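You operate a simulated robot arm through the tools that you are given. There is no shell and no other tool. Be economical: measure what you need, move in short steps, check, and stop when the job is done.

The job below is to be done with a simulated robot arm. You get a single attempt, and the scene is never put back.

Task
Close carton one, tape it and stand it in the out tray.
Fine: shut the flap first, slide the pink tray under the tape press, lay one strip, then slide the tray out again.

Only the result counts: the job must be done as asked and must still hold three seconds after the hand-in. Knocking over, shifting, dropping, spilling or breaking anything else fails it.

Robot
A 6-joint arm with a two-finger parallel gripper, fixed in place. Base frame: the origin is at the foot of the arm, x ahead of it, y to its left, z up; the work surface is at about z = 80. Readings come in cm, degrees, newtons and seconds.
With the tool pointing down near the work surface it reaches from about 24 to 64 cm from the base axis. Its first joint turns from -66.0 to 66.0 degrees. Payload 2.7 kg.
The tool frame sits at the grasp point between the pads (the TCP): z along the fingers, y along the line on which they close. The tips reach 2.3 cm beyond it. The gripper opens to 9.4 cm. The fingers are 3.8 cm wide and 1 cm thick; the gripper's body (5.4 by 9.6 cm) begins 3.9 cm behind the TCP.
Orientation is told as [roll, pitch, yaw] about the base's x, y, z axes, in that order, counted from this pose: with the fingers straight down and closing along the base's y, the tool's x points along the base's -x, its y along +y and its z along -z.

Tools
- The arm moves only by the tool play_rows. Its argument "rows" is a list of rows, each a list of 6 numbers: the shift along the base's x, y, z in units of 250 mm (1.0 is 250 mm), then the turn, a rotation vector about the base's x, y, z in units of 45 degrees (1.0 is 45 degrees). In form: [[tx, ty, tz, wx, wy, wz], ...]. A call has 1 to 12 rows; each row is the pose to reach, as a shift and turn from the pose commanded when the call began. "hand" is the closure, from 0 (fully open) to 1 (shut), set as the call begins (left out, the last holds). A call with a number of a shift or a turn outside -1 to 1 is refused whole. A row lasts 0.2 s, in which the tool goes at most 5 cm and 8.6 degrees; a call with a longer step from one row to the next is refused whole, and so is a gripper value outside its range. Where a pose cannot be reached the arm comes as near as it can. A force on the tool above 70 N (or 10 N above the force at the start of the call, whichever is more), or a blocked arm, ends the call early, and 0.2 s more pass. The fingers move at their own pace (about 4.5 cm/s each) and stop on an object; they squeeze with about 42 N. The grip force told is the motor's: it shows also when the fingers shut on nothing. Time passes only in rows, and 0.2 s behind the last, so rows that repeat a pose let the fingers close. The reply holds the time, the measured pose of the TCP, the force on the tool along the base axes, the opening and the grip force, in the units named above and with some noise, and new pictures: "pictures" is both (left out), scene, wrist or none.
- Cameras (640 x 400 px; columns grow to the right, rows downward): "scene" is fixed at [3.85, -41.2, 142.08]; the picture's right is [0.91, -0.41, 0.00], its down [-0.18, -0.41, -0.89] and it looks along [0.36, 0.82, -0.45] (base axes); focal length 325 px, centre (320, 200). "wrist" rides on the gripper at [-3.9, 0, -4.4] in the tool frame; the picture's right is [0.00, -1.00, 0.00], its down [0.97, 0.00, -0.24] and it looks along [0.24, 0.00, 0.97] (tool axes); focal length 218 px, centre (320, 200). There is no depth. A picture from a camera that has moved, and an enlarged one, comes with that camera's place and axes in the base frame and with its lens. The place of the scene camera against the robot may be out by one fixed shift of up to 2.5 cm in any direction.
- enlarge(camera, box): a new picture of the part [left, top, right, bottom] of that camera's present view, enlarged. It takes no simulated time.
- finish_job(): hands the job in; it is judged then, once.

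Work in short steps. Places have to be worked out from the pictures, the camera data and where the tool is seen: move nearer, look again, correct. Check each grasp and each placing, and mend what went wrong. You have 120 turns and 150 pictures in all, those below and enlarged ones among them. Open the gripper and draw the arm clear of the work before you hand the job in, unless the task says otherwise; then end with one line.

The tools are called as name(argument=value, ...) on one line, values as JSON. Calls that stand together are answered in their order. play_rows: Moves the arm, as the interface text tells. Its arguments: {"type":"object","properties":{"rows":{"type":"array"},"hand":{"type":"number"},"pictures":{"type":"string","enum":["both","scene","wrist","none"]}},"required":["rows"]} The other tools are called the same way: enlarge (camera, box) takes an enlarged picture of a part of a camera's view; finish_job () hands the job in.

At the start:

```text
time: 0.0
tool_pos: [32.22, 17.62, 119.69]
ee_rot: [0.0, 0.0, 0.2]
ft_force: [0.2, 0.1, 0.9]
width: 9.39
finger_force: 0.1
```

scene: 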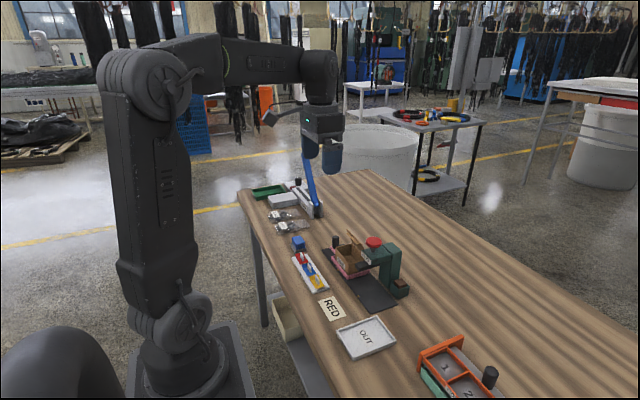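
wrist: 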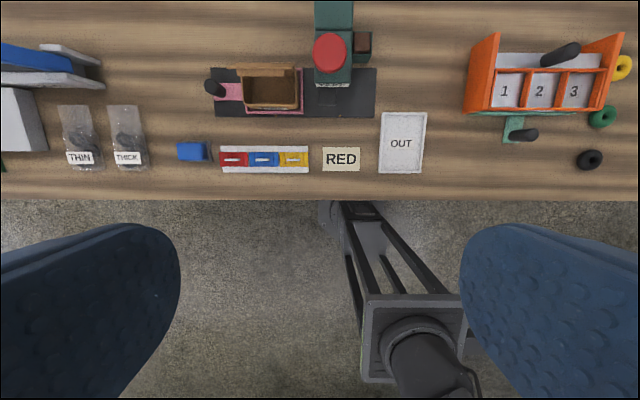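

I start by looking closely at the carton, press and tray area in both cameras.

enlarge(camera="scene", box=[230, 170, 430, 370])

enlarge(camera="wrist", box=[170, 0, 450, 200])

enlarge(camera="scene", box=[310, 220, 420, 310])

enlarge(camera="wrist", box=[440, 0, 640, 200])

```text
2.00 times, centred on (330, 270) of scene
camera zoom: at [3.85, -41.2, 142.08], right [0.91, -0.41, 0.0], down [-0.18, -0.41, -0.89], along [0.36, 0.82, -0.45], focal length 650 px, centre (300, 60)
```

zoom: 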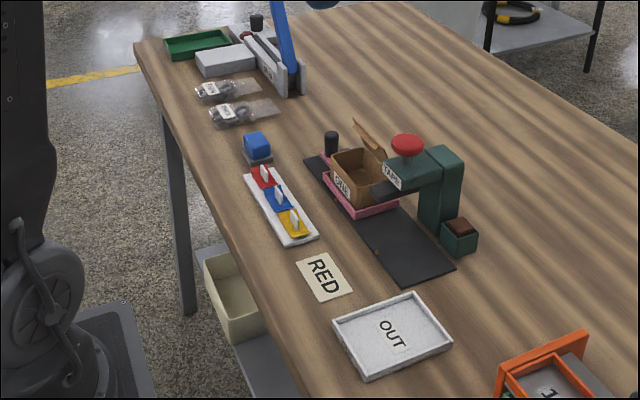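

```text
2.00 times, centred on (310, 100) of wrist
camera zoom: at [36.06, 17.75, 124.04], right [0.0, -1.0, 0.0], down [-0.97, 0.0, 0.24], along [-0.24, 0.0, -0.97], focal length 436 px, centre (340, 400)
```

zoom: 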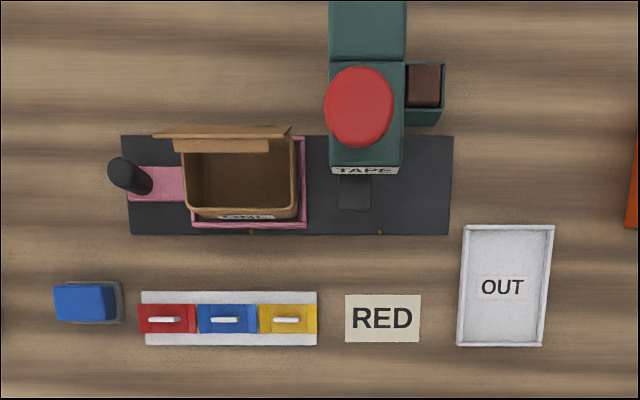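

```text
4.44 times, centred on (365, 265) of scene
camera zoom: at [3.85, -41.2, 142.08], right [0.91, -0.41, 0.0], down [-0.18, -0.41, -0.89], along [0.36, 0.82, -0.45], focal length 1445 px, centre (120, -89)
```

zoom: 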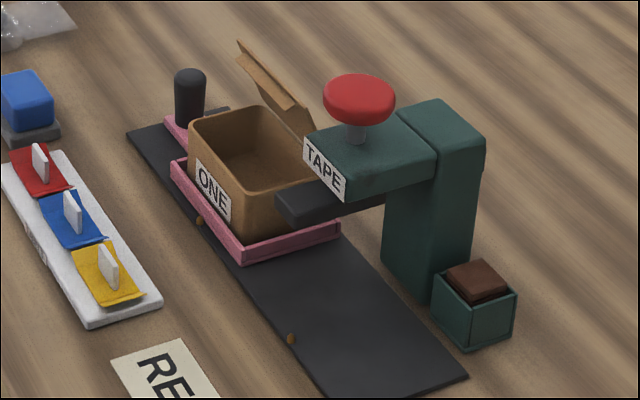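

```text
2.00 times, centred on (540, 100) of wrist
camera zoom: at [36.06, 17.75, 124.04], right [0.0, -1.0, 0.0], down [-0.97, 0.0, 0.24], along [-0.24, 0.0, -0.97], focal length 436 px, centre (-120, 400)
```

zoom: 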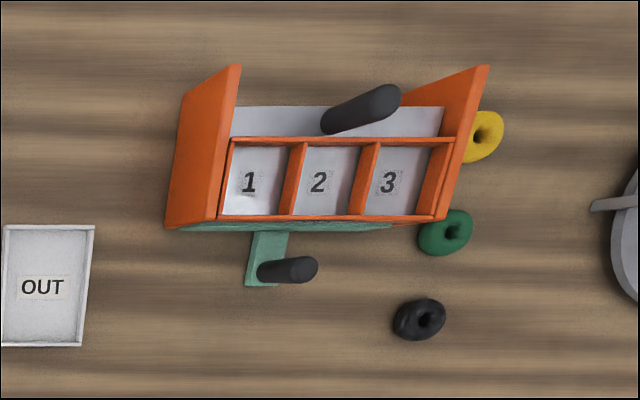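

The carton ONE sits in the pink tray at about x 45, y 26; the press is near y 15 and the OUT tray near (36.5, 2). I move above the carton for a closer look.

play_rows(rows=[[0.07, 0.04, -0.08, 0, 0, 0], [0.14, 0.08, -0.16, 0, 0, 0], [0.21, 0.12, -0.24, 0, 0, 0], [0.28, 0.16, -0.32, 0, 0, 0], [0.35, 0.2, -0.4, 0, 0, 0], [0.42, 0.24, -0.4, 0, 0, 0], [0.42, 0.24, -0.4, 0, 0, 0]], pictures="both")

```text
time: 1.6
tool_pos: [42.69, 23.58, 109.7]
ee_rot: [0.0, 0.1, 0.0]
ft_force: [-0.3, 0.3, -0.2]
width: 9.42
finger_force: 0.1
camera wrist: at [46.56, 23.64, 114.04], right [0.0, -1.0, 0.0], down [-0.97, 0.0, 0.24], along [-0.24, 0.0, -0.97], focal length 218 px, centre (320, 200)
```

scene: 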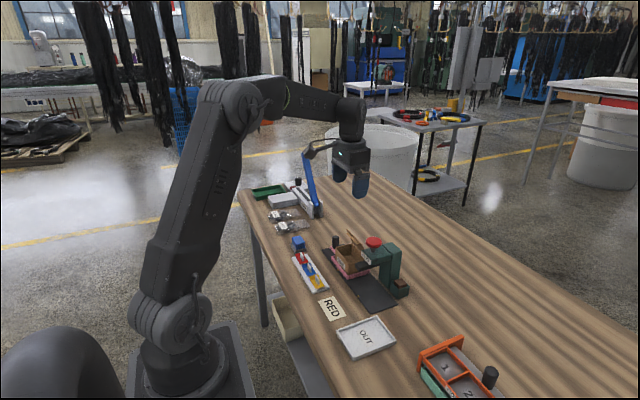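
wrist: 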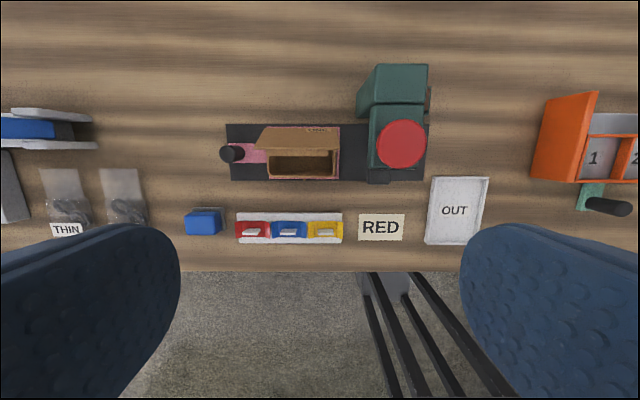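

enlarge(camera="wrist", box=[210, 50, 450, 200])

enlarge(camera="scene", box=[320, 225, 410, 305])

```text
2.67 times, centred on (330, 125) of wrist
camera zoom: at [46.56, 23.64, 114.04], right [0.0, -1.0, 0.0], down [-0.97, 0.0, 0.24], along [-0.24, 0.0, -0.97], focal length 582 px, centre (293, 400)
```

zoom: 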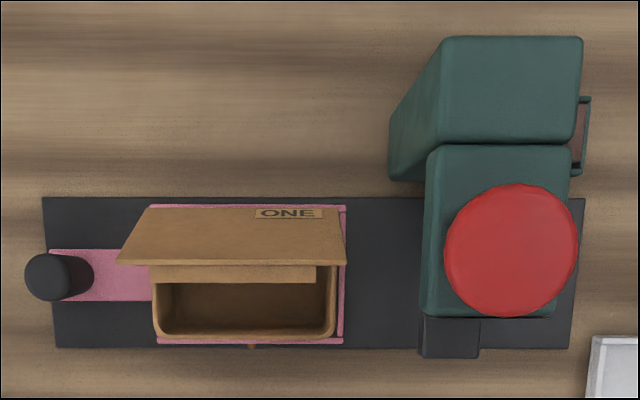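

```text
5.00 times, centred on (365, 265) of scene
camera zoom: at [3.85, -41.2, 142.08], right [0.91, -0.41, 0.0], down [-0.18, -0.41, -0.89], along [0.36, 0.82, -0.45], focal length 1625 px, centre (95, -125)
```

zoom: 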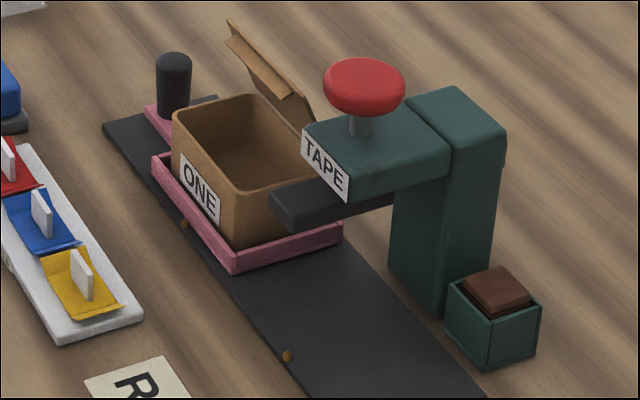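

The flap hinges on the +x rim and already leans inward (free edge ≈ (46.2, 90.7)). Before moving things I look from over the press to fix its y against the mark on the rail.

play_rows(rows=[[-0.05, -0.12, -0.06, 0, 0, 0], [-0.1, -0.24, -0.12, 0, 0, 0], [-0.16, -0.36, -0.2, 0, 0, 0], [-0.16, -0.36, -0.2, 0, 0, 0]], pictures="wrist")

enlarge(camera="wrist", box=[200, 20, 440, 170])

```text
time: 2.6
tool_pos: [38.38, 14.52, 104.58]
ee_rot: [0.1, 0.0, 0.1]
ft_force: [-0.2, -0.7, -0.4]
width: 9.41
finger_force: 0.0
camera wrist: at [42.28, 14.67, 109.0], right [0.0, -1.0, 0.0], down [-0.97, 0.0, 0.24], along [-0.24, 0.0, -0.97], focal length 218 px, centre (320, 200)
```

wrist: 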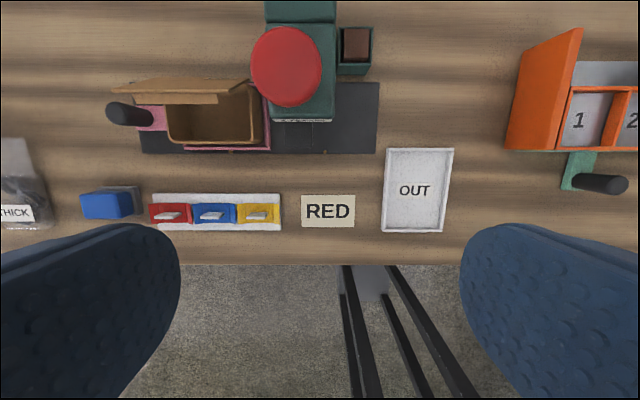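

```text
2.67 times, centred on (320, 95) of wrist
camera zoom: at [42.28, 14.67, 109.0], right [0.0, -1.0, 0.0], down [-0.97, 0.0, 0.24], along [-0.24, 0.0, -0.97], focal length 582 px, centre (320, 480)
```

zoom: 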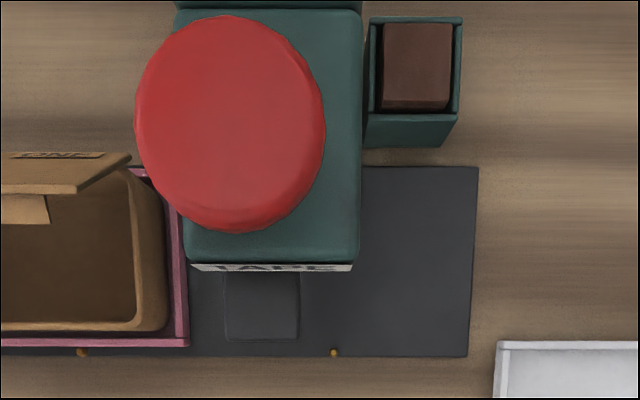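

Mark 2 on the rail is at y ≈ 14.05, mark 1 (tray rest) at 26.2: the slide is about 12 cm. Now I shut the fingers and move to the far side of the flap, high up.

play_rows(rows=[[0.1, 0.09, 0, 0, 0, 0], [0.2, 0.18, 0, 0, 0, 0], [0.3, 0.27, 0, 0, 0, 0], [0.4, 0.36, 0, 0, 0, 0], [0.507, 0.447, -0.028, 0, 0, 0], [0.507, 0.447, -0.028, 0, 0, 0], [0.507, 0.447, -0.028, 0, 0, 0]], hand=1, pictures="wrist")

```text
time: 4.2
tool_pos: [51.2, 25.95, 103.84]
ee_rot: [0.1, 0.1, 0.0]
ft_force: [0.1, 0.3, 0.4]
width: 0.0
finger_force: 41.7
camera wrist: at [55.06, 25.99, 108.2], right [0.0, -1.0, 0.0], down [-0.97, 0.0, 0.24], along [-0.24, 0.0, -0.97], focal length 218 px, centre (320, 200)
```

wrist: 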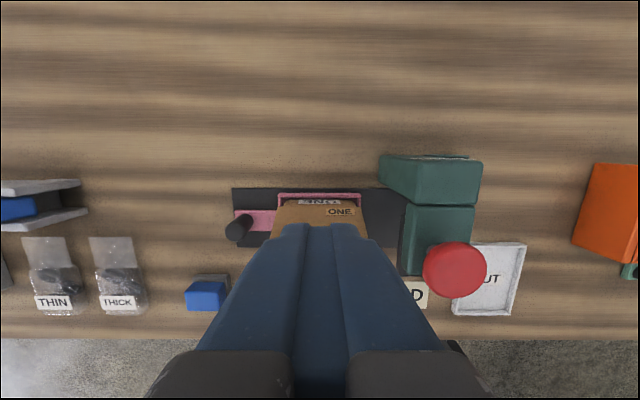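

The fingers are on the +x side of the flap. I go down to tip height ≈ 89.

play_rows(rows=[[0.01, 0, -0.12, 0, 0, 0], [0.02, 0, -0.24, 0, 0, 0], [0.02, 0, -0.36, 0, 0, 0], [0.02, 0, -0.44, 0, 0, 0], [0.02, 0, -0.494, 0, 0, 0], [0.02, 0, -0.494, 0, 0, 0]], pictures="both")

enlarge(camera="scene", box=[310, 215, 410, 305])

```text
time: 5.6
tool_pos: [51.68, 25.84, 91.78]
ee_rot: [0.1, 0.0, 0.1]
ft_force: [0.3, -0.1, 0.0]
width: 0.0
finger_force: 41.8
camera wrist: at [55.6, 25.98, 96.09], right [0.0, -1.0, 0.0], down [-0.97, 0.0, 0.24], along [-0.24, 0.0, -0.97], focal length 218 px, centre (320, 200)
```

scene: 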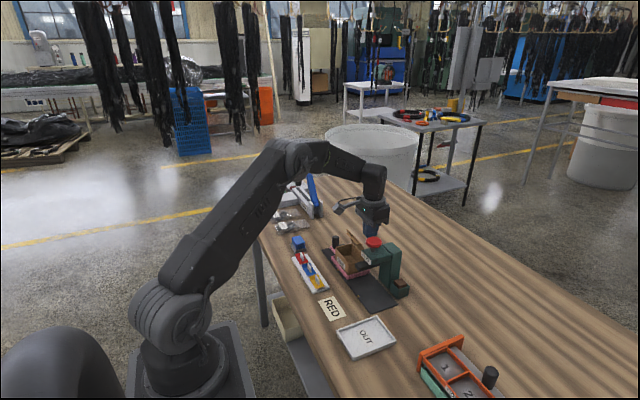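
wrist: 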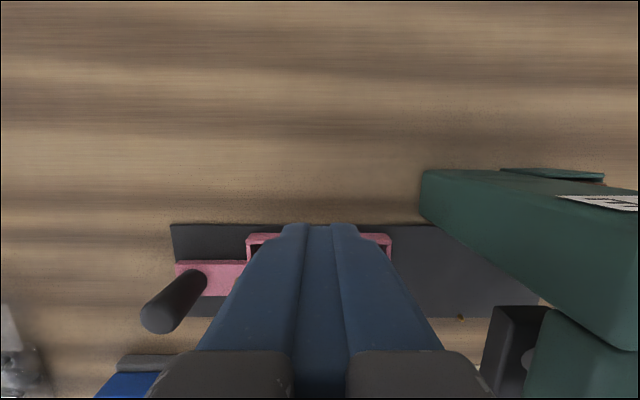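

```text
4.44 times, centred on (360, 260) of scene
camera zoom: at [3.85, -41.2, 142.08], right [0.91, -0.41, 0.0], down [-0.18, -0.41, -0.89], along [0.36, 0.82, -0.45], focal length 1445 px, centre (142, -67)
```

zoom: 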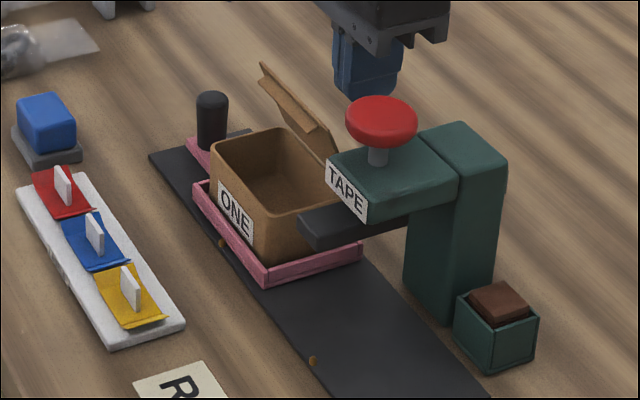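

Fingers are behind the flap, clear of the press. I sweep it inward slowly.

play_rows(rows=[[-0.04, 0, 0, 0, 0, 0], [-0.08, 0, 0, 0, 0, 0], [-0.12, 0, 0, 0, 0, 0], [-0.15, 0, 0, 0, 0, 0], [-0.18, 0, 0, 0, 0, 0], [-0.2, 0, -0.01, 0, 0, 0], [-0.22, 0, -0.03, 0, 0, 0], [-0.23, 0, -0.05, 0, 0, 0], [-0.24, 0, -0.07, 0, 0, 0], [-0.24, 0, -0.07, 0, 0, 0]], pictures="scene")

enlarge(camera="scene", box=[310, 215, 410, 305])

```text
time: 7.8
tool_pos: [45.8, 25.81, 89.98]
ee_rot: [0.0, -0.1, 0.0]
ft_force: [-0.2, -0.4, -0.3]
width: 0.02
finger_force: 41.9
```

scene: 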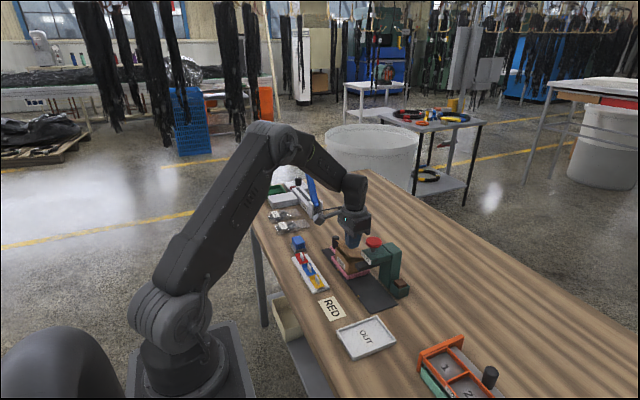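

```text
4.44 times, centred on (360, 260) of scene
camera zoom: at [3.85, -41.2, 142.08], right [0.91, -0.41, 0.0], down [-0.18, -0.41, -0.89], along [0.36, 0.82, -0.45], focal length 1445 px, centre (142, -67)
```

zoom: 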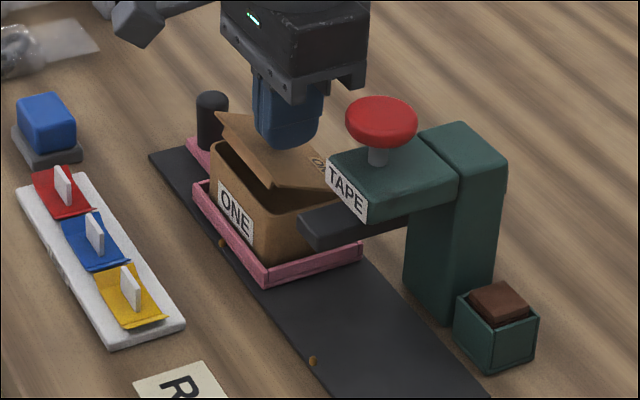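

The flap is coming down nicely. I carry on down and slightly forward until it is shut on the rim.

play_rows(rows=[[-0.01, 0, -0.02, 0, 0, 0], [-0.02, 0, -0.04, 0, 0, 0], [-0.03, 0, -0.055, 0, 0, 0], [-0.04, 0, -0.07, 0, 0, 0], [-0.04, 0, -0.08, 0, 0, 0], [-0.04, 0, -0.09, 0, 0, 0], [-0.04, 0, -0.1, 0, 0, 0], [-0.04, 0, -0.1, 0, 0, 0]], pictures="scene")

enlarge(camera="scene", box=[310, 215, 410, 305])

```text
time: 9.6
tool_pos: [44.93, 25.9, 87.92]
ee_rot: [0.4, -0.5, 0.2]
ft_force: [-12.3, -7.7, 48.7]
width: 0.0
finger_force: 41.9
```

scene: 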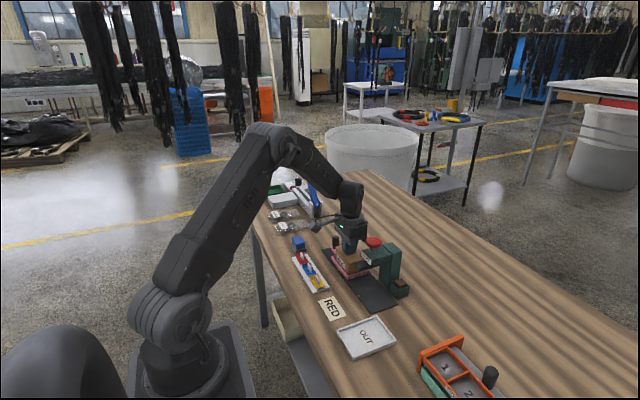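

```text
4.44 times, centred on (360, 260) of scene
camera zoom: at [3.75, -41.26, 142.07], right [0.91, -0.41, 0.0], down [-0.18, -0.41, -0.89], along [0.36, 0.82, -0.45], focal length 1445 px, centre (142, -67)
```

zoom: 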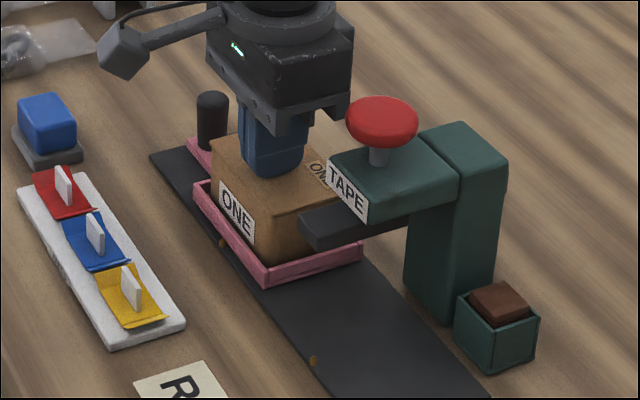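

The flap is shut (49 N, flap top ≈ 85.6). I lift straight off and look whether it stays.

play_rows(rows=[[0, 0, 0.1, 0, 0, 0], [0, 0, 0.25, 0, 0, 0], [0, 0, 0.4, 0, 0, 0], [0, 0, 0.52, 0, 0, 0], [0, 0, 0.52, 0, 0, 0]], hand=0, pictures="both")

enlarge(camera="scene", box=[310, 215, 410, 305])

```text
time: 10.8
tool_pos: [44.85, 25.71, 100.49]
ee_rot: [0.0, -0.1, 0.1]
ft_force: [0.1, -0.1, -0.6]
width: 9.41
finger_force: 0.2
camera wrist: at [48.75, 25.83, 104.72], right [0.0, -1.0, 0.0], down [-0.97, 0.0, 0.24], along [-0.24, 0.0, -0.97], focal length 218 px, centre (320, 200)
```

scene: 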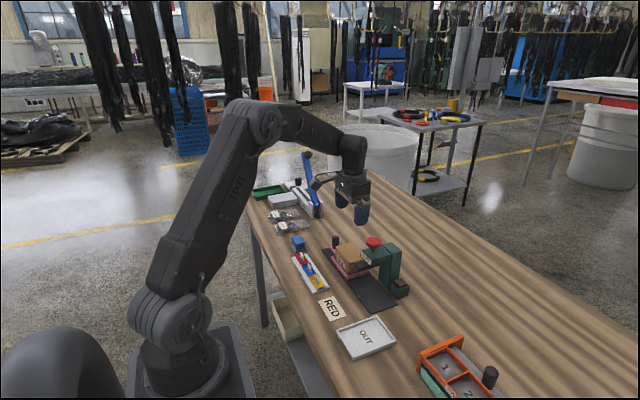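
wrist: 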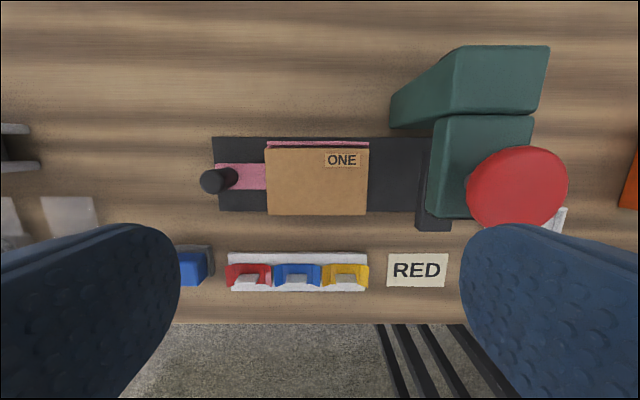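

```text
4.44 times, centred on (360, 260) of scene
camera zoom: at [3.85, -41.2, 142.08], right [0.91, -0.41, 0.0], down [-0.18, -0.41, -0.89], along [0.36, 0.82, -0.45], focal length 1445 px, centre (142, -67)
```

zoom: 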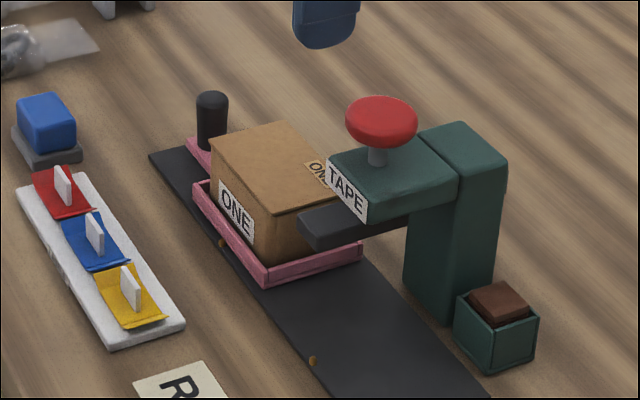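

The flap stays shut. Before gripping the knob I check the bracket on the gripper that could foul the press.

enlarge(camera="scene", box=[270, 100, 410, 240])

```text
2.86 times, centred on (340, 170) of scene
camera zoom: at [3.85, -41.2, 142.08], right [0.91, -0.41, 0.0], down [-0.18, -0.41, -0.89], along [0.36, 0.82, -0.45], focal length 929 px, centre (263, 286)
```

zoom: 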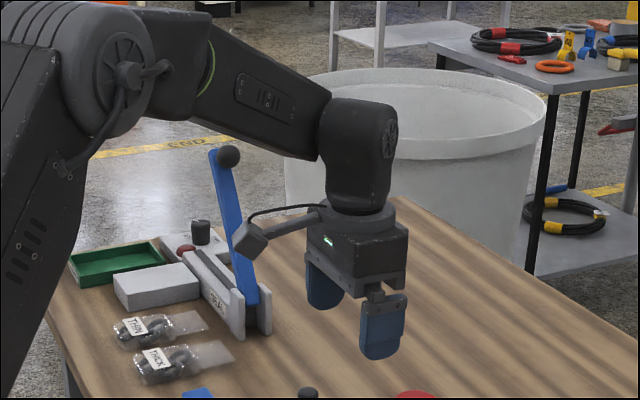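

The camera stub sticks out ~10 cm toward −x of the gripper, so I turn the tool −90° (stub toward +y, away from the press). Moving above the knob at about (45.7, 34.9) with the first half of the turn.

play_rows(rows=[[0.006, 0.06, 0, 0, 0, -0.17], [0.012, 0.12, 0, 0, 0, -0.34], [0.018, 0.18, 0, 0, 0, -0.51], [0.024, 0.25, 0, 0, 0, -0.68], [0.03, 0.31, 0, 0, 0, -0.85], [0.034, 0.368, 0, 0, 0, -1.0], [0.034, 0.368, 0, 0, 0, -1.0]], pictures="none")

play_rows(rows=[[0, 0, 0, 0, 0, -0.17], [0, 0, 0, 0, 0, -0.34], [0, 0, 0, 0, 0, -0.51], [0, 0, 0, 0, 0, -0.68], [0, 0, 0, 0, 0, -0.85], [0, 0, 0, 0, 0, -1.0], [0, 0, 0, 0, 0, -1.0]], pictures="both")

```text
time: 12.4
tool_pos: [45.74, 35.08, 100.31]
ee_rot: [0.1, 0.0, -45.0]
ft_force: [-0.3, 0.2, 0.0]
width: 9.39
finger_force: 0.1
```

```text
time: 14.0
tool_pos: [45.66, 35.02, 100.45]
ee_rot: [0.0, 0.0, -90.0]
ft_force: [-0.3, -0.8, -0.3]
width: 9.38
finger_force: 0.0
camera wrist: at [45.68, 31.21, 104.73], right [-1.0, 0.0, 0.0], down [0.0, 0.97, 0.24], along [0.0, 0.24, -0.97], focal length 218 px, centre (320, 200)
```

scene: 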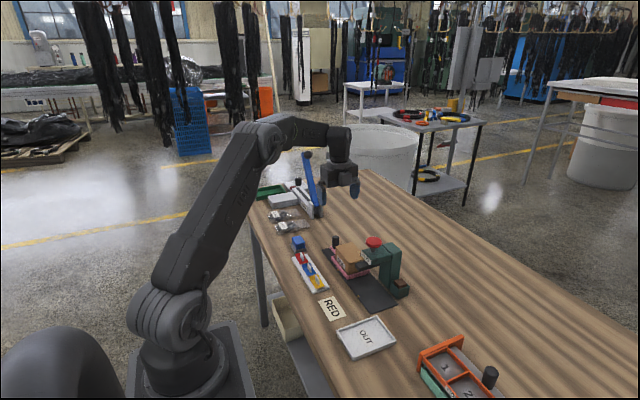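
wrist: 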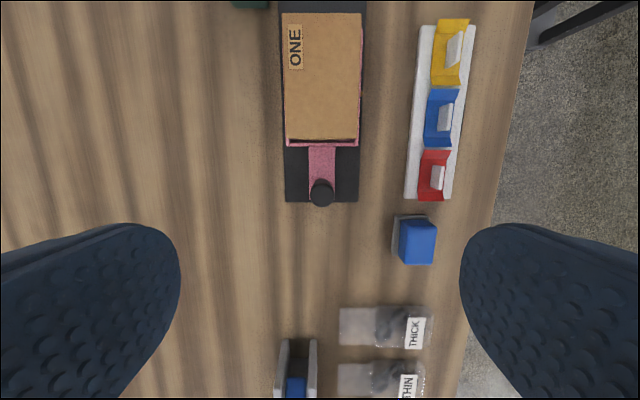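

The knob is centred under the tool at (45.6, 35.1). I go down to z 84.7 around it.

play_rows(rows=[[0, 0.004, -0.15, 0, 0, 0], [0, 0.004, -0.3, 0, 0, 0], [0, 0.004, -0.42, 0, 0, 0], [0, 0.004, -0.52, 0, 0, 0], [0, 0.004, -0.58, 0, 0, 0], [0, 0.004, -0.63, 0, 0, 0], [0, 0.004, -0.63, 0, 0, 0]], pictures="both")

enlarge(camera="scene", box=[270, 170, 410, 310])

```text
time: 15.6
tool_pos: [45.76, 35.05, 84.67]
ee_rot: [0.1, -0.1, -89.9]
ft_force: [-0.1, -0.9, -0.1]
width: 9.38
finger_force: 0.0
camera wrist: at [45.74, 31.26, 88.96], right [-1.0, 0.0, 0.0], down [0.0, 0.97, 0.24], along [0.0, 0.24, -0.97], focal length 218 px, centre (320, 200)
```

scene: 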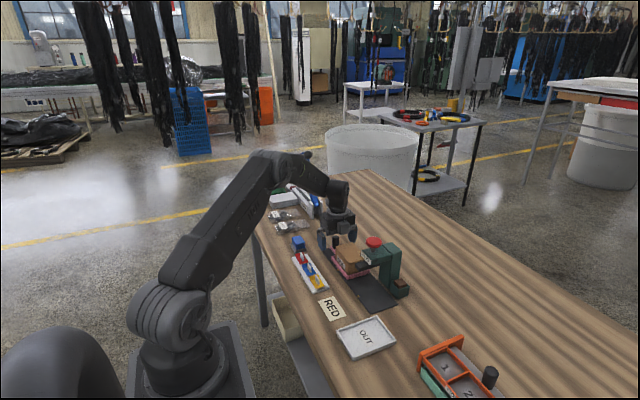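
wrist: 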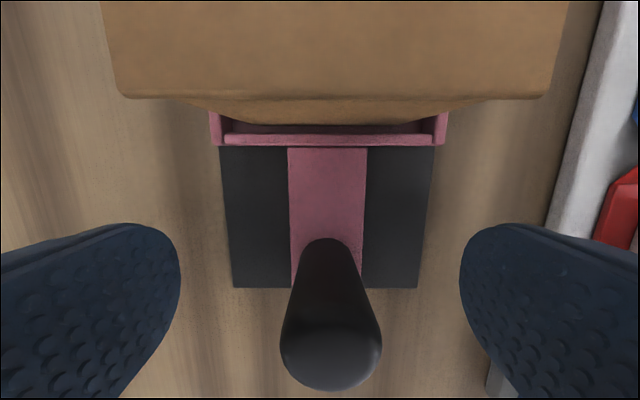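

```text
2.86 times, centred on (340, 240) of scene
camera zoom: at [3.85, -41.2, 142.08], right [0.91, -0.41, 0.0], down [-0.18, -0.41, -0.89], along [0.36, 0.82, -0.45], focal length 929 px, centre (263, 86)
```

zoom: 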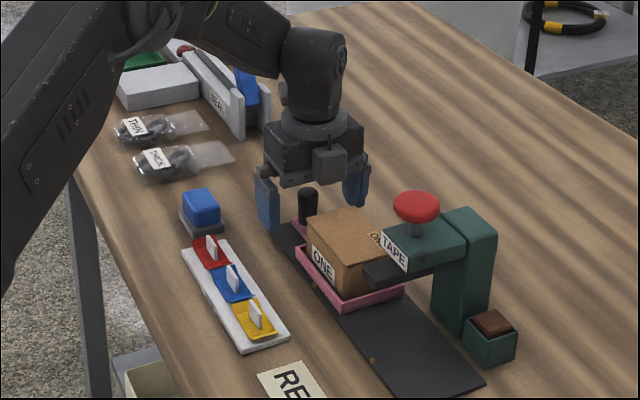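

The camera block on the gripper would come close to the press head at the end of the slide, so I tilt the tool 20° (body toward +y) about the knob before gripping.

play_rows(rows=[[0, 0.01, 0.01, -0.15, 0, 0], [0, 0.02, 0.012, -0.3, 0, 0], [0, 0.03, 0.015, -0.45, 0, 0], [0, 0.03, 0.015, -0.45, 0, 0]], pictures="none")

play_rows(rows=[[0, 0, 0, 0, 0, 0], [0, 0, 0, 0, 0, 0], [0, 0, 0, 0, 0, 0], [0, 0, 0, 0, 0, 0], [0, 0, 0, 0, 0, 0], [0, 0, 0, 0, 0, 0]], hand=1, pictures="both")

```text
time: 16.6
tool_pos: [45.68, 35.9, 85.09]
ee_rot: [0.0, -20.3, -90.0]
ft_force: [0.3, 0.3, -0.2]
width: 9.4
finger_force: 0.1
```

```text
time: 18.0
tool_pos: [45.4, 35.96, 85.12]
ee_rot: [-0.3, -20.3, -89.8]
ft_force: [-24.8, -3.6, 7.4]
width: 2.23
finger_force: 45.3
camera wrist: at [45.52, 33.85, 90.4], right [-1.0, 0.0, 0.0], down [0.0, 0.99, -0.11], along [0.0, -0.11, -0.99], focal length 218 px, centre (320, 200)
```

scene: 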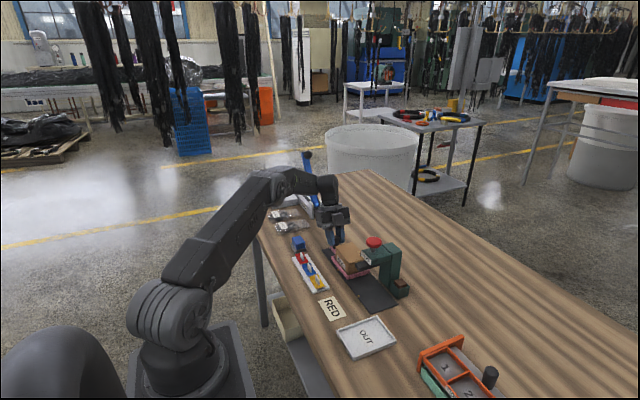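
wrist: 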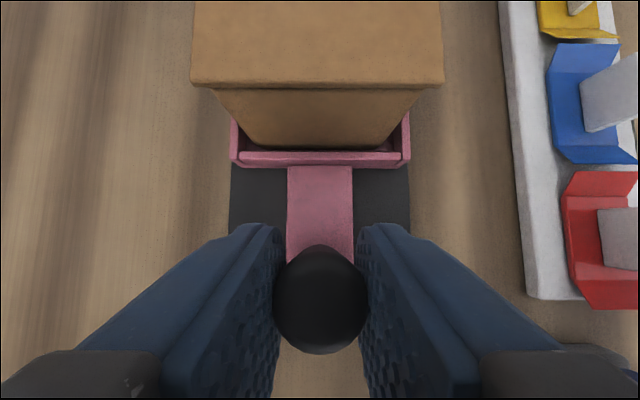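

Knob gripped (2.23 cm). I relieve the small x offset and slide the tray −y, first about 9 cm, watching the force.

play_rows(rows=[[-0.012, 0, 0, 0, 0, 0], [-0.012, -0.036, 0, 0, 0, 0], [-0.012, -0.072, 0, 0, 0, 0], [-0.012, -0.108, 0, 0, 0, 0], [-0.012, -0.144, 0, 0, 0, 0], [-0.012, -0.18, 0, 0, 0, 0], [-0.012, -0.216, 0, 0, 0, 0], [-0.012, -0.252, 0, 0, 0, 0], [-0.012, -0.288, 0, 0, 0, 0], [-0.012, -0.324, 0, 0, 0, 0], [-0.012, -0.36, 0, 0, 0, 0], [-0.012, -0.36, 0, 0, 0, 0]], pictures="both")

enlarge(camera="scene", box=[310, 205, 420, 305])

```text
time: 20.6
tool_pos: [45.56, 26.96, 85.0]
ee_rot: [0.2, -20.2, -89.8]
ft_force: [17.2, -0.2, -9.7]
width: 2.2
finger_force: 45.2
camera wrist: at [45.48, 24.81, 90.4], right [-1.0, 0.0, 0.0], down [0.0, 0.99, -0.11], along [0.0, -0.11, -0.99], focal length 218 px, centre (320, 200)
```

scene: 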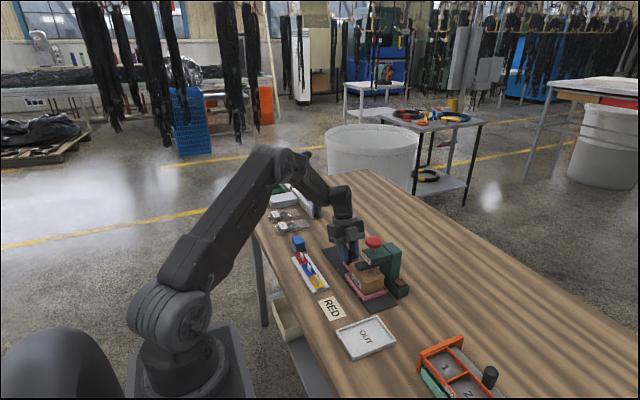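
wrist: 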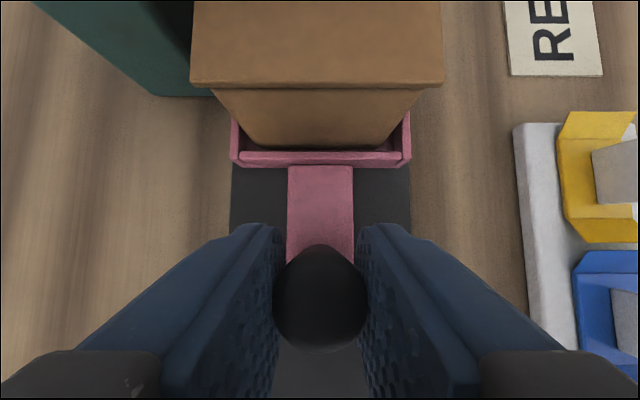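

```text
4.00 times, centred on (365, 255) of scene
camera zoom: at [3.91, -41.19, 142.08], right [0.91, -0.41, 0.0], down [-0.18, -0.41, -0.89], along [0.36, 0.82, -0.45], focal length 1300 px, centre (140, -20)
```

zoom: 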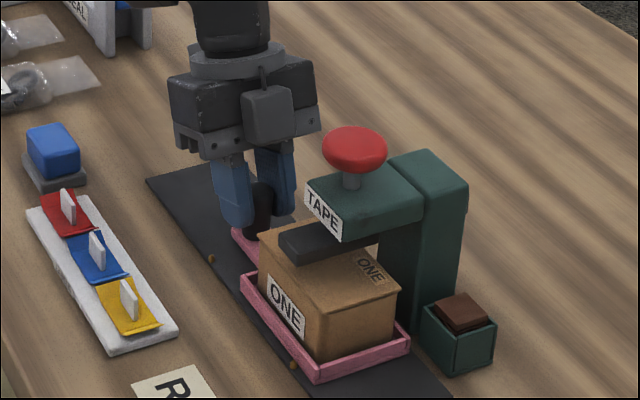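

Sliding is free (drag near zero) and the head clears the carton. I continue 3 cm toward the mark, feeling for a stop.

play_rows(rows=[[0, -0.02, 0, 0, 0, 0], [0, -0.04, 0, 0, 0, 0], [0, -0.06, 0, 0, 0, 0], [0, -0.08, 0, 0, 0, 0], [0, -0.1, 0, 0, 0, 0], [0, -0.12, 0, 0, 0, 0], [0, -0.12, 0, 0, 0, 0]], pictures="both")

enlarge(camera="scene", box=[310, 205, 420, 305])

```text
time: 22.2
tool_pos: [45.52, 23.85, 85.0]
ee_rot: [0.1, -20.1, -89.8]
ft_force: [30.0, 1.9, -17.4]
width: 2.18
finger_force: 45.0
camera wrist: at [45.48, 21.81, 90.41], right [-1.0, 0.0, 0.0], down [0.0, 0.99, -0.11], along [0.0, -0.11, -0.99], focal length 218 px, centre (320, 200)
```

scene: 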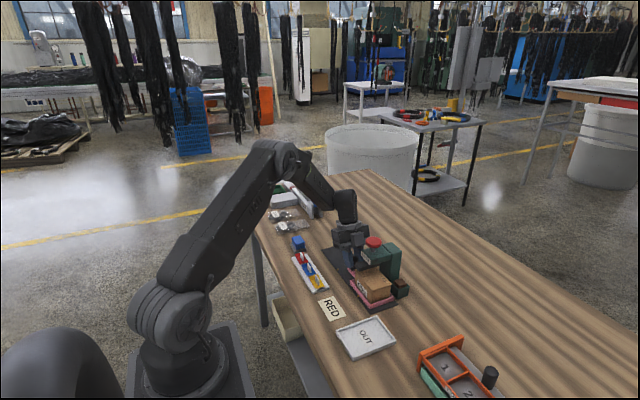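
wrist: 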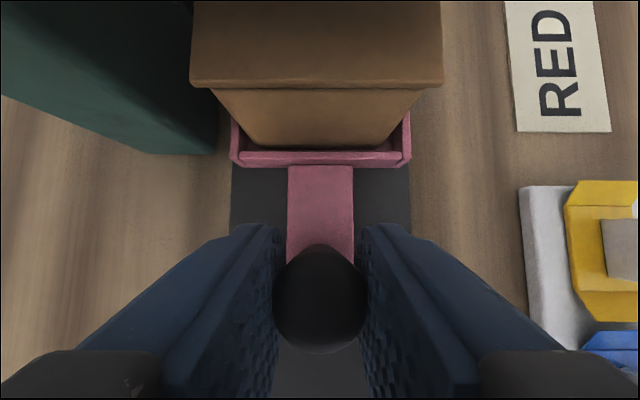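

```text
4.00 times, centred on (365, 255) of scene
camera zoom: at [3.95, -41.18, 142.08], right [0.91, -0.41, 0.0], down [-0.18, -0.41, -0.89], along [0.36, 0.82, -0.45], focal length 1300 px, centre (140, -20)
```

zoom: 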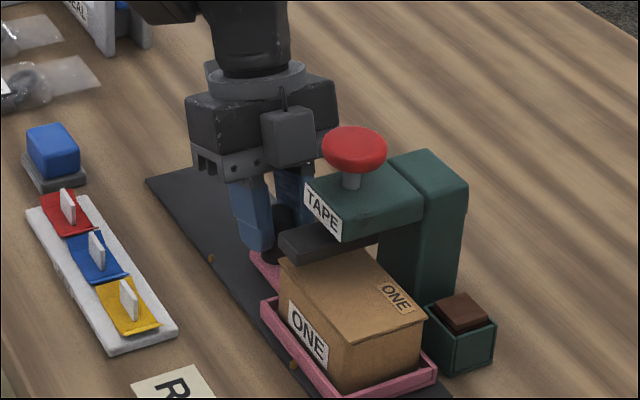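

Tray centre is now at mark 2 with no stop felt yet. I nudge gently 1 cm further to learn whether there is an end stop.

play_rows(rows=[[0.005, -0.01, 0, 0, 0, 0], [0.005, -0.02, 0, 0, 0, 0], [0.005, -0.03, 0, 0, 0, 0], [0.005, -0.04, 0, 0, 0, 0], [0.005, -0.04, 0, 0, 0, 0]], pictures="wrist")

```text
time: 23.4
tool_pos: [45.49, 23.6, 85.12]
ee_rot: [0.3, -19.7, -89.6]
ft_force: [-1.3, 43.8, -5.2]
width: 2.21
finger_force: 44.4
camera wrist: at [45.48, 21.4, 90.46], right [-1.0, -0.01, -0.01], down [-0.01, 0.99, -0.1], along [0.01, -0.1, -0.99], focal length 218 px, centre (320, 200)
```

wrist: 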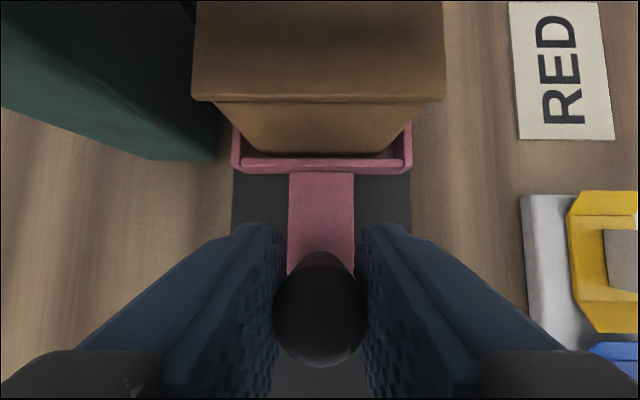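

There is a hard stop right at mark 2 (44 N reaction), so that is the press position. I relieve the push and release the knob.

play_rows(rows=[[0, 0.028, 0, 0, 0, 0], [0, 0.028, 0, 0, 0, 0]], pictures="none")

play_rows(rows=[[0, 0, 0, 0, 0, 0], [0, 0, 0, 0, 0, 0], [0, 0, 0, 0, 0, 0], [0, 0, 0, 0, 0, 0], [0, 0, 0, 0, 0, 0]], hand=0.3, pictures="wrist")

```text
time: 24.0
tool_pos: [45.56, 23.53, 85.12]
ee_rot: [0.0, -20.4, -89.9]
ft_force: [-13.0, 10.7, 12.1]
width: 2.2
finger_force: 45.3
```

```text
time: 25.2
tool_pos: [45.59, 23.54, 85.0]
ee_rot: [0.1, -20.2, -89.9]
ft_force: [0.5, -0.2, 0.4]
width: 6.61
finger_force: 0.0
camera wrist: at [45.58, 21.53, 90.42], right [-1.0, 0.0, 0.0], down [0.0, 0.99, -0.11], along [0.0, -0.11, -0.99], focal length 218 px, centre (320, 200)
```

wrist: 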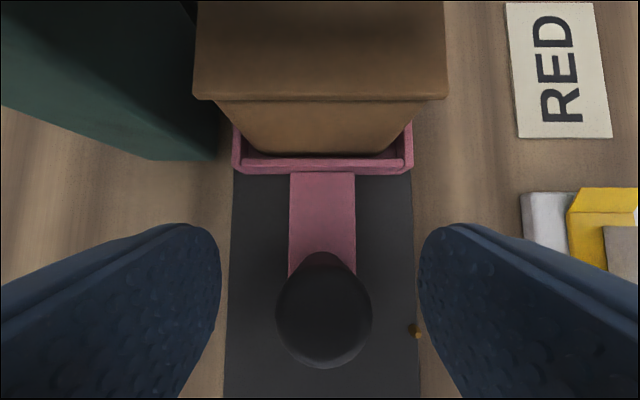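

Released; the tray stays at the stop. I lift off along the tool axis and straighten the tool.

play_rows(rows=[[0, 0.03, 0.08, 0, 0, 0], [0, 0.08, 0.22, 0, 0, 0], [0, 0.14, 0.38, 0, 0, 0], [0, 0.2, 0.54, 0.15, 0, 0], [0, 0.2, 0.62, 0.3, 0, 0], [0, 0.2, 0.68, 0.45, 0, 0], [0, 0.2, 0.68, 0.45, 0, 0]], hand=1, pictures="wrist")

enlarge(camera="scene", box=[310, 205, 420, 305])

```text
time: 26.8
tool_pos: [45.57, 28.68, 101.96]
ee_rot: [0.0, 0.1, -89.9]
ft_force: [0.8, -0.1, -0.1]
width: 0.01
finger_force: 41.6
camera wrist: at [45.49, 24.67, 106.17], right [-1.0, 0.0, 0.0], down [0.0, 0.97, 0.24], along [0.0, 0.24, -0.97], focal length 218 px, centre (320, 200)
```

wrist: 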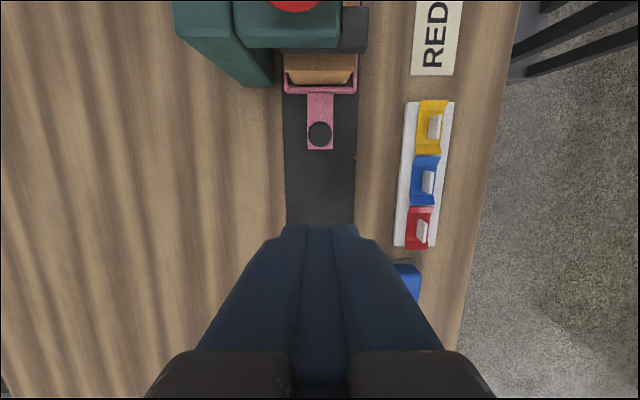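

```text
4.00 times, centred on (365, 255) of scene
camera zoom: at [3.85, -41.2, 142.08], right [0.91, -0.41, 0.0], down [-0.18, -0.41, -0.89], along [0.36, 0.82, -0.45], focal length 1300 px, centre (140, -20)
```

zoom: 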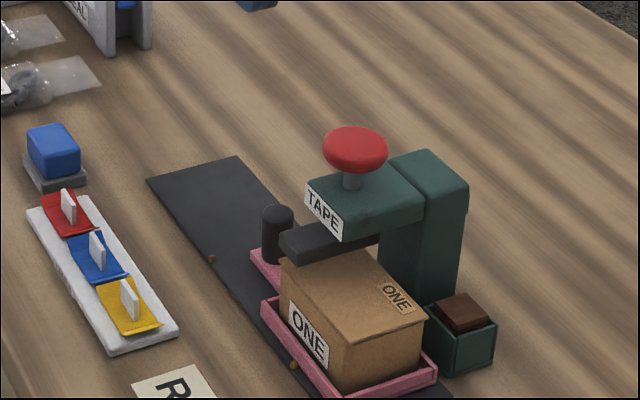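

Tray with carton sits at the stop. I move closed fingers above the red button at (46.7, 16.6).

play_rows(rows=[[0.01, -0.1, 0, 0, 0, 0], [0.02, -0.2, 0, 0, 0, 0], [0.03, -0.3, 0, 0, 0, 0], [0.04, -0.4, 0, 0, 0, 0], [0.045, -0.483, 0, 0, 0, 0], [0.045, -0.483, -0.06, 0, 0, 0], [0.045, -0.483, -0.1, 0, 0, 0], [0.045, -0.483, -0.1, 0, 0, 0]], pictures="both")

enlarge(camera="scene", box=[310, 195, 420, 295])

```text
time: 28.6
tool_pos: [46.57, 16.4, 99.51]
ee_rot: [0.0, 0.0, -89.9]
ft_force: [-0.1, 0.1, 0.4]
width: 0.0
finger_force: 41.7
camera wrist: at [46.65, 12.64, 103.86], right [-1.0, 0.0, 0.0], down [0.0, 0.97, 0.24], along [0.0, 0.24, -0.97], focal length 218 px, centre (320, 200)
```

scene: 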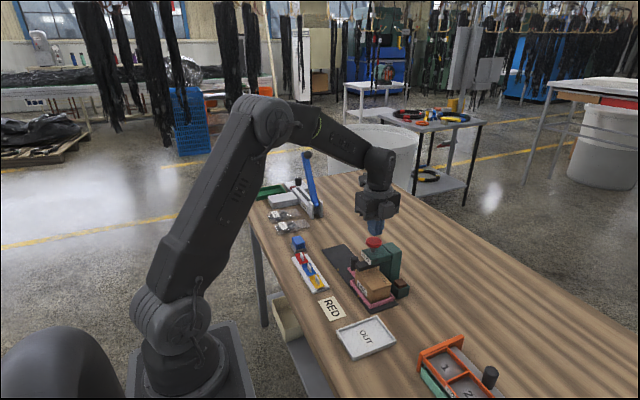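
wrist: 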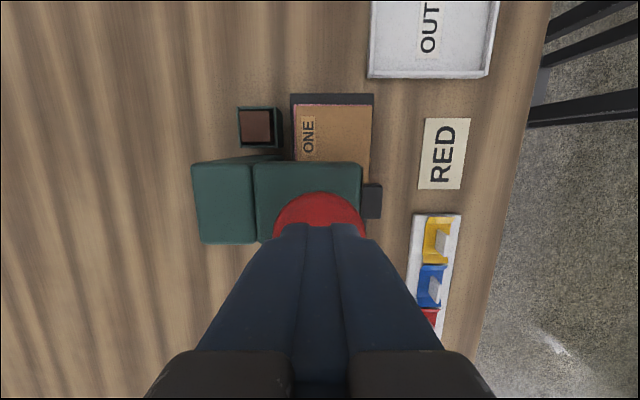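

```text
4.00 times, centred on (365, 245) of scene
camera zoom: at [3.85, -41.2, 142.08], right [0.91, -0.41, 0.0], down [-0.18, -0.41, -0.89], along [0.36, 0.82, -0.45], focal length 1300 px, centre (140, 20)
```

zoom: 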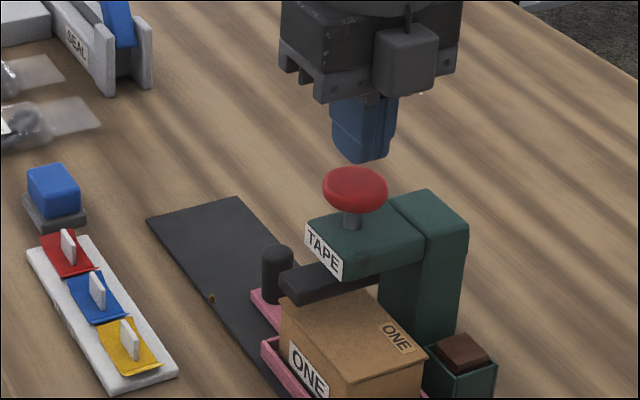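

The fingers are centred above the button. I press down slowly in small steps.

play_rows(rows=[[0, 0, -0.04, 0, 0, 0], [0, 0, -0.07, 0, 0, 0], [0, 0, -0.09, 0, 0, 0], [0, 0, -0.105, 0, 0, 0], [0, 0, -0.12, 0, 0, 0], [0, 0, -0.135, 0, 0, 0], [0, 0, -0.15, 0, 0, 0]], pictures="none")

enlarge(camera="scene", box=[310, 205, 420, 305])

```text
time: 30.2
tool_pos: [46.73, 16.5, 96.01]
ee_rot: [0.1, 0.1, -89.9]
ft_force: [-4.5, 0.9, 12.6]
width: 0.0
finger_force: 42.2
```

```text
4.00 times, centred on (365, 255) of scene
camera zoom: at [3.82, -41.21, 142.08], right [0.91, -0.41, 0.0], down [-0.18, -0.41, -0.89], along [0.36, 0.82, -0.45], focal length 1300 px, centre (140, -20)
```

zoom: 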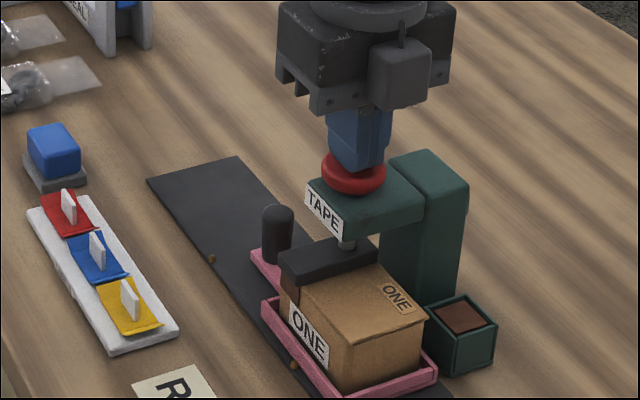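

The platen has come down with the button (13 N spring). I press a little further until it is firm on the carton.

play_rows(rows=[[0, 0, -0.01, 0, 0, 0], [0, 0, -0.02, 0, 0, 0], [0, 0, -0.03, 0, 0, 0], [0, 0, -0.035, 0, 0, 0]], pictures="none")

enlarge(camera="scene", box=[310, 205, 420, 305])

```text
time: 31.1
tool_pos: [46.77, 16.55, 95.91]
ee_rot: [0.6, 0.2, -89.8]
ft_force: [-6.0, -2.0, 11.9]
width: 0.02
finger_force: 43.0
stopped in row 4: the force on the tool passed its limit (the readings are from after the stop); the commanded pose is now the measured one
```

```text
4.00 times, centred on (365, 255) of scene
camera zoom: at [3.82, -41.21, 142.08], right [0.91, -0.41, 0.0], down [-0.18, -0.41, -0.89], along [0.36, 0.82, -0.45], focal length 1300 px, centre (140, -20)
```

zoom: 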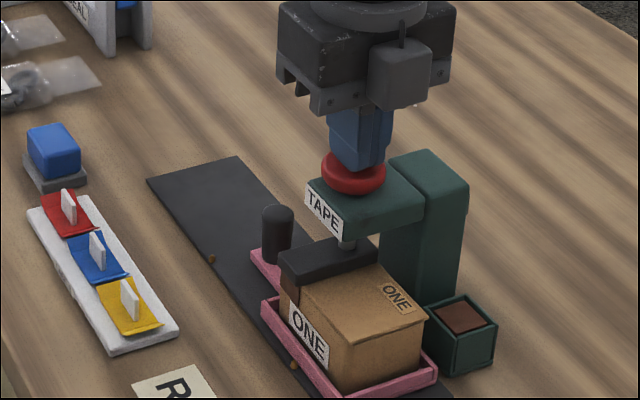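

The button bottomed out (force went over the limit, platen on the carton). I release straight up and look for the strip.

play_rows(rows=[[0, 0, 0.06, 0, 0, 0], [0, 0, 0.16, 0, 0, 0], [0, 0, 0.3, 0, 0, 0], [0, 0, 0.3, 0, 0, 0]], pictures="none")

enlarge(camera="scene", box=[310, 205, 420, 305])

enlarge(camera="wrist", box=[220, 60, 420, 260])

```text
time: 32.1
tool_pos: [46.67, 16.67, 103.27]
ee_rot: [0.5, 0.2, -89.9]
ft_force: [-0.4, 0.0, -0.2]
width: 0.0
finger_force: 41.7
```

```text
4.00 times, centred on (365, 255) of scene
camera zoom: at [3.85, -41.2, 142.08], right [0.91, -0.41, 0.0], down [-0.18, -0.41, -0.89], along [0.36, 0.82, -0.45], focal length 1300 px, centre (140, -20)
```

zoom: 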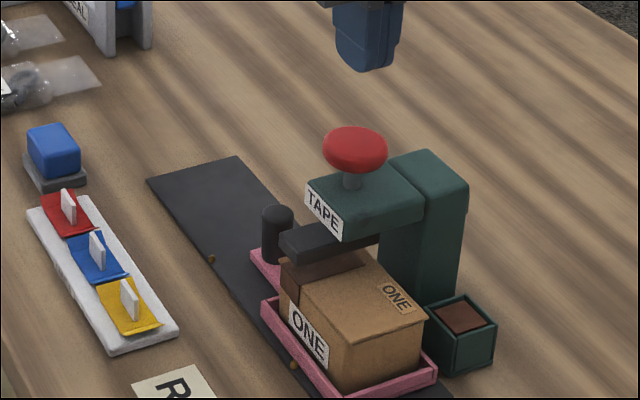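

```text
2.00 times, centred on (320, 160) of wrist
camera zoom: at [46.7, 12.8, 107.49], right [-1.0, 0.0, -0.01], down [0.0, 0.97, 0.24], along [0.01, 0.24, -0.97], focal length 436 px, centre (320, 280)
```

zoom: 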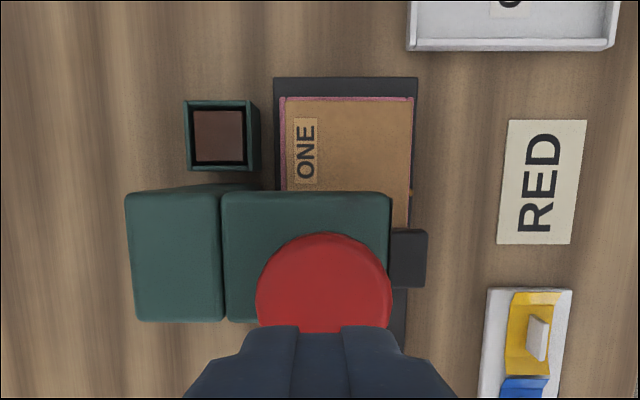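

One brown strip is on the carton, folded over the front, and the tape stack has dropped by one. Now I go back to the knob the same way: above it and tilted.

play_rows(rows=[[-0.01, 0.1, 0, 0, 0, 0], [-0.02, 0.2, 0, 0, 0, 0], [-0.03, 0.3, 0, -0.1, 0, 0], [-0.04, 0.4, 0, -0.25, 0, 0], [-0.044, 0.48, -0.05, -0.4, 0, 0], [-0.044, 0.48, -0.05, -0.455, 0, 0], [-0.044, 0.48, -0.05, -0.455, 0, 0]], hand=0, pictures="wrist")

```text
time: 33.7
tool_pos: [45.65, 28.71, 101.99]
ee_rot: [0.5, -20.3, -89.8]
ft_force: [0.8, 0.7, -1.5]
width: 9.38
finger_force: 0.1
camera wrist: at [45.63, 26.58, 107.42], right [-1.0, -0.01, -0.01], down [0.0, 0.99, -0.11], along [0.01, -0.11, -0.99], focal length 218 px, centre (320, 200)
```

wrist: 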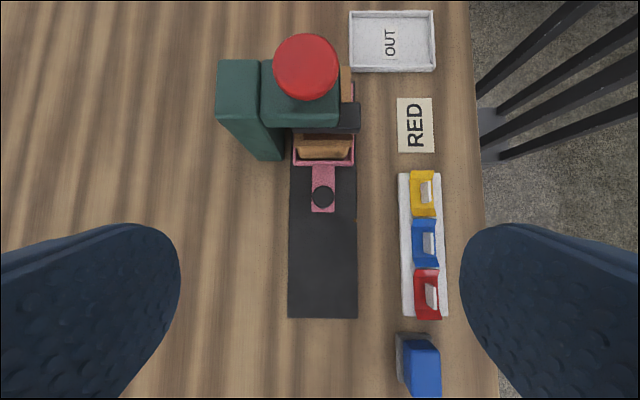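

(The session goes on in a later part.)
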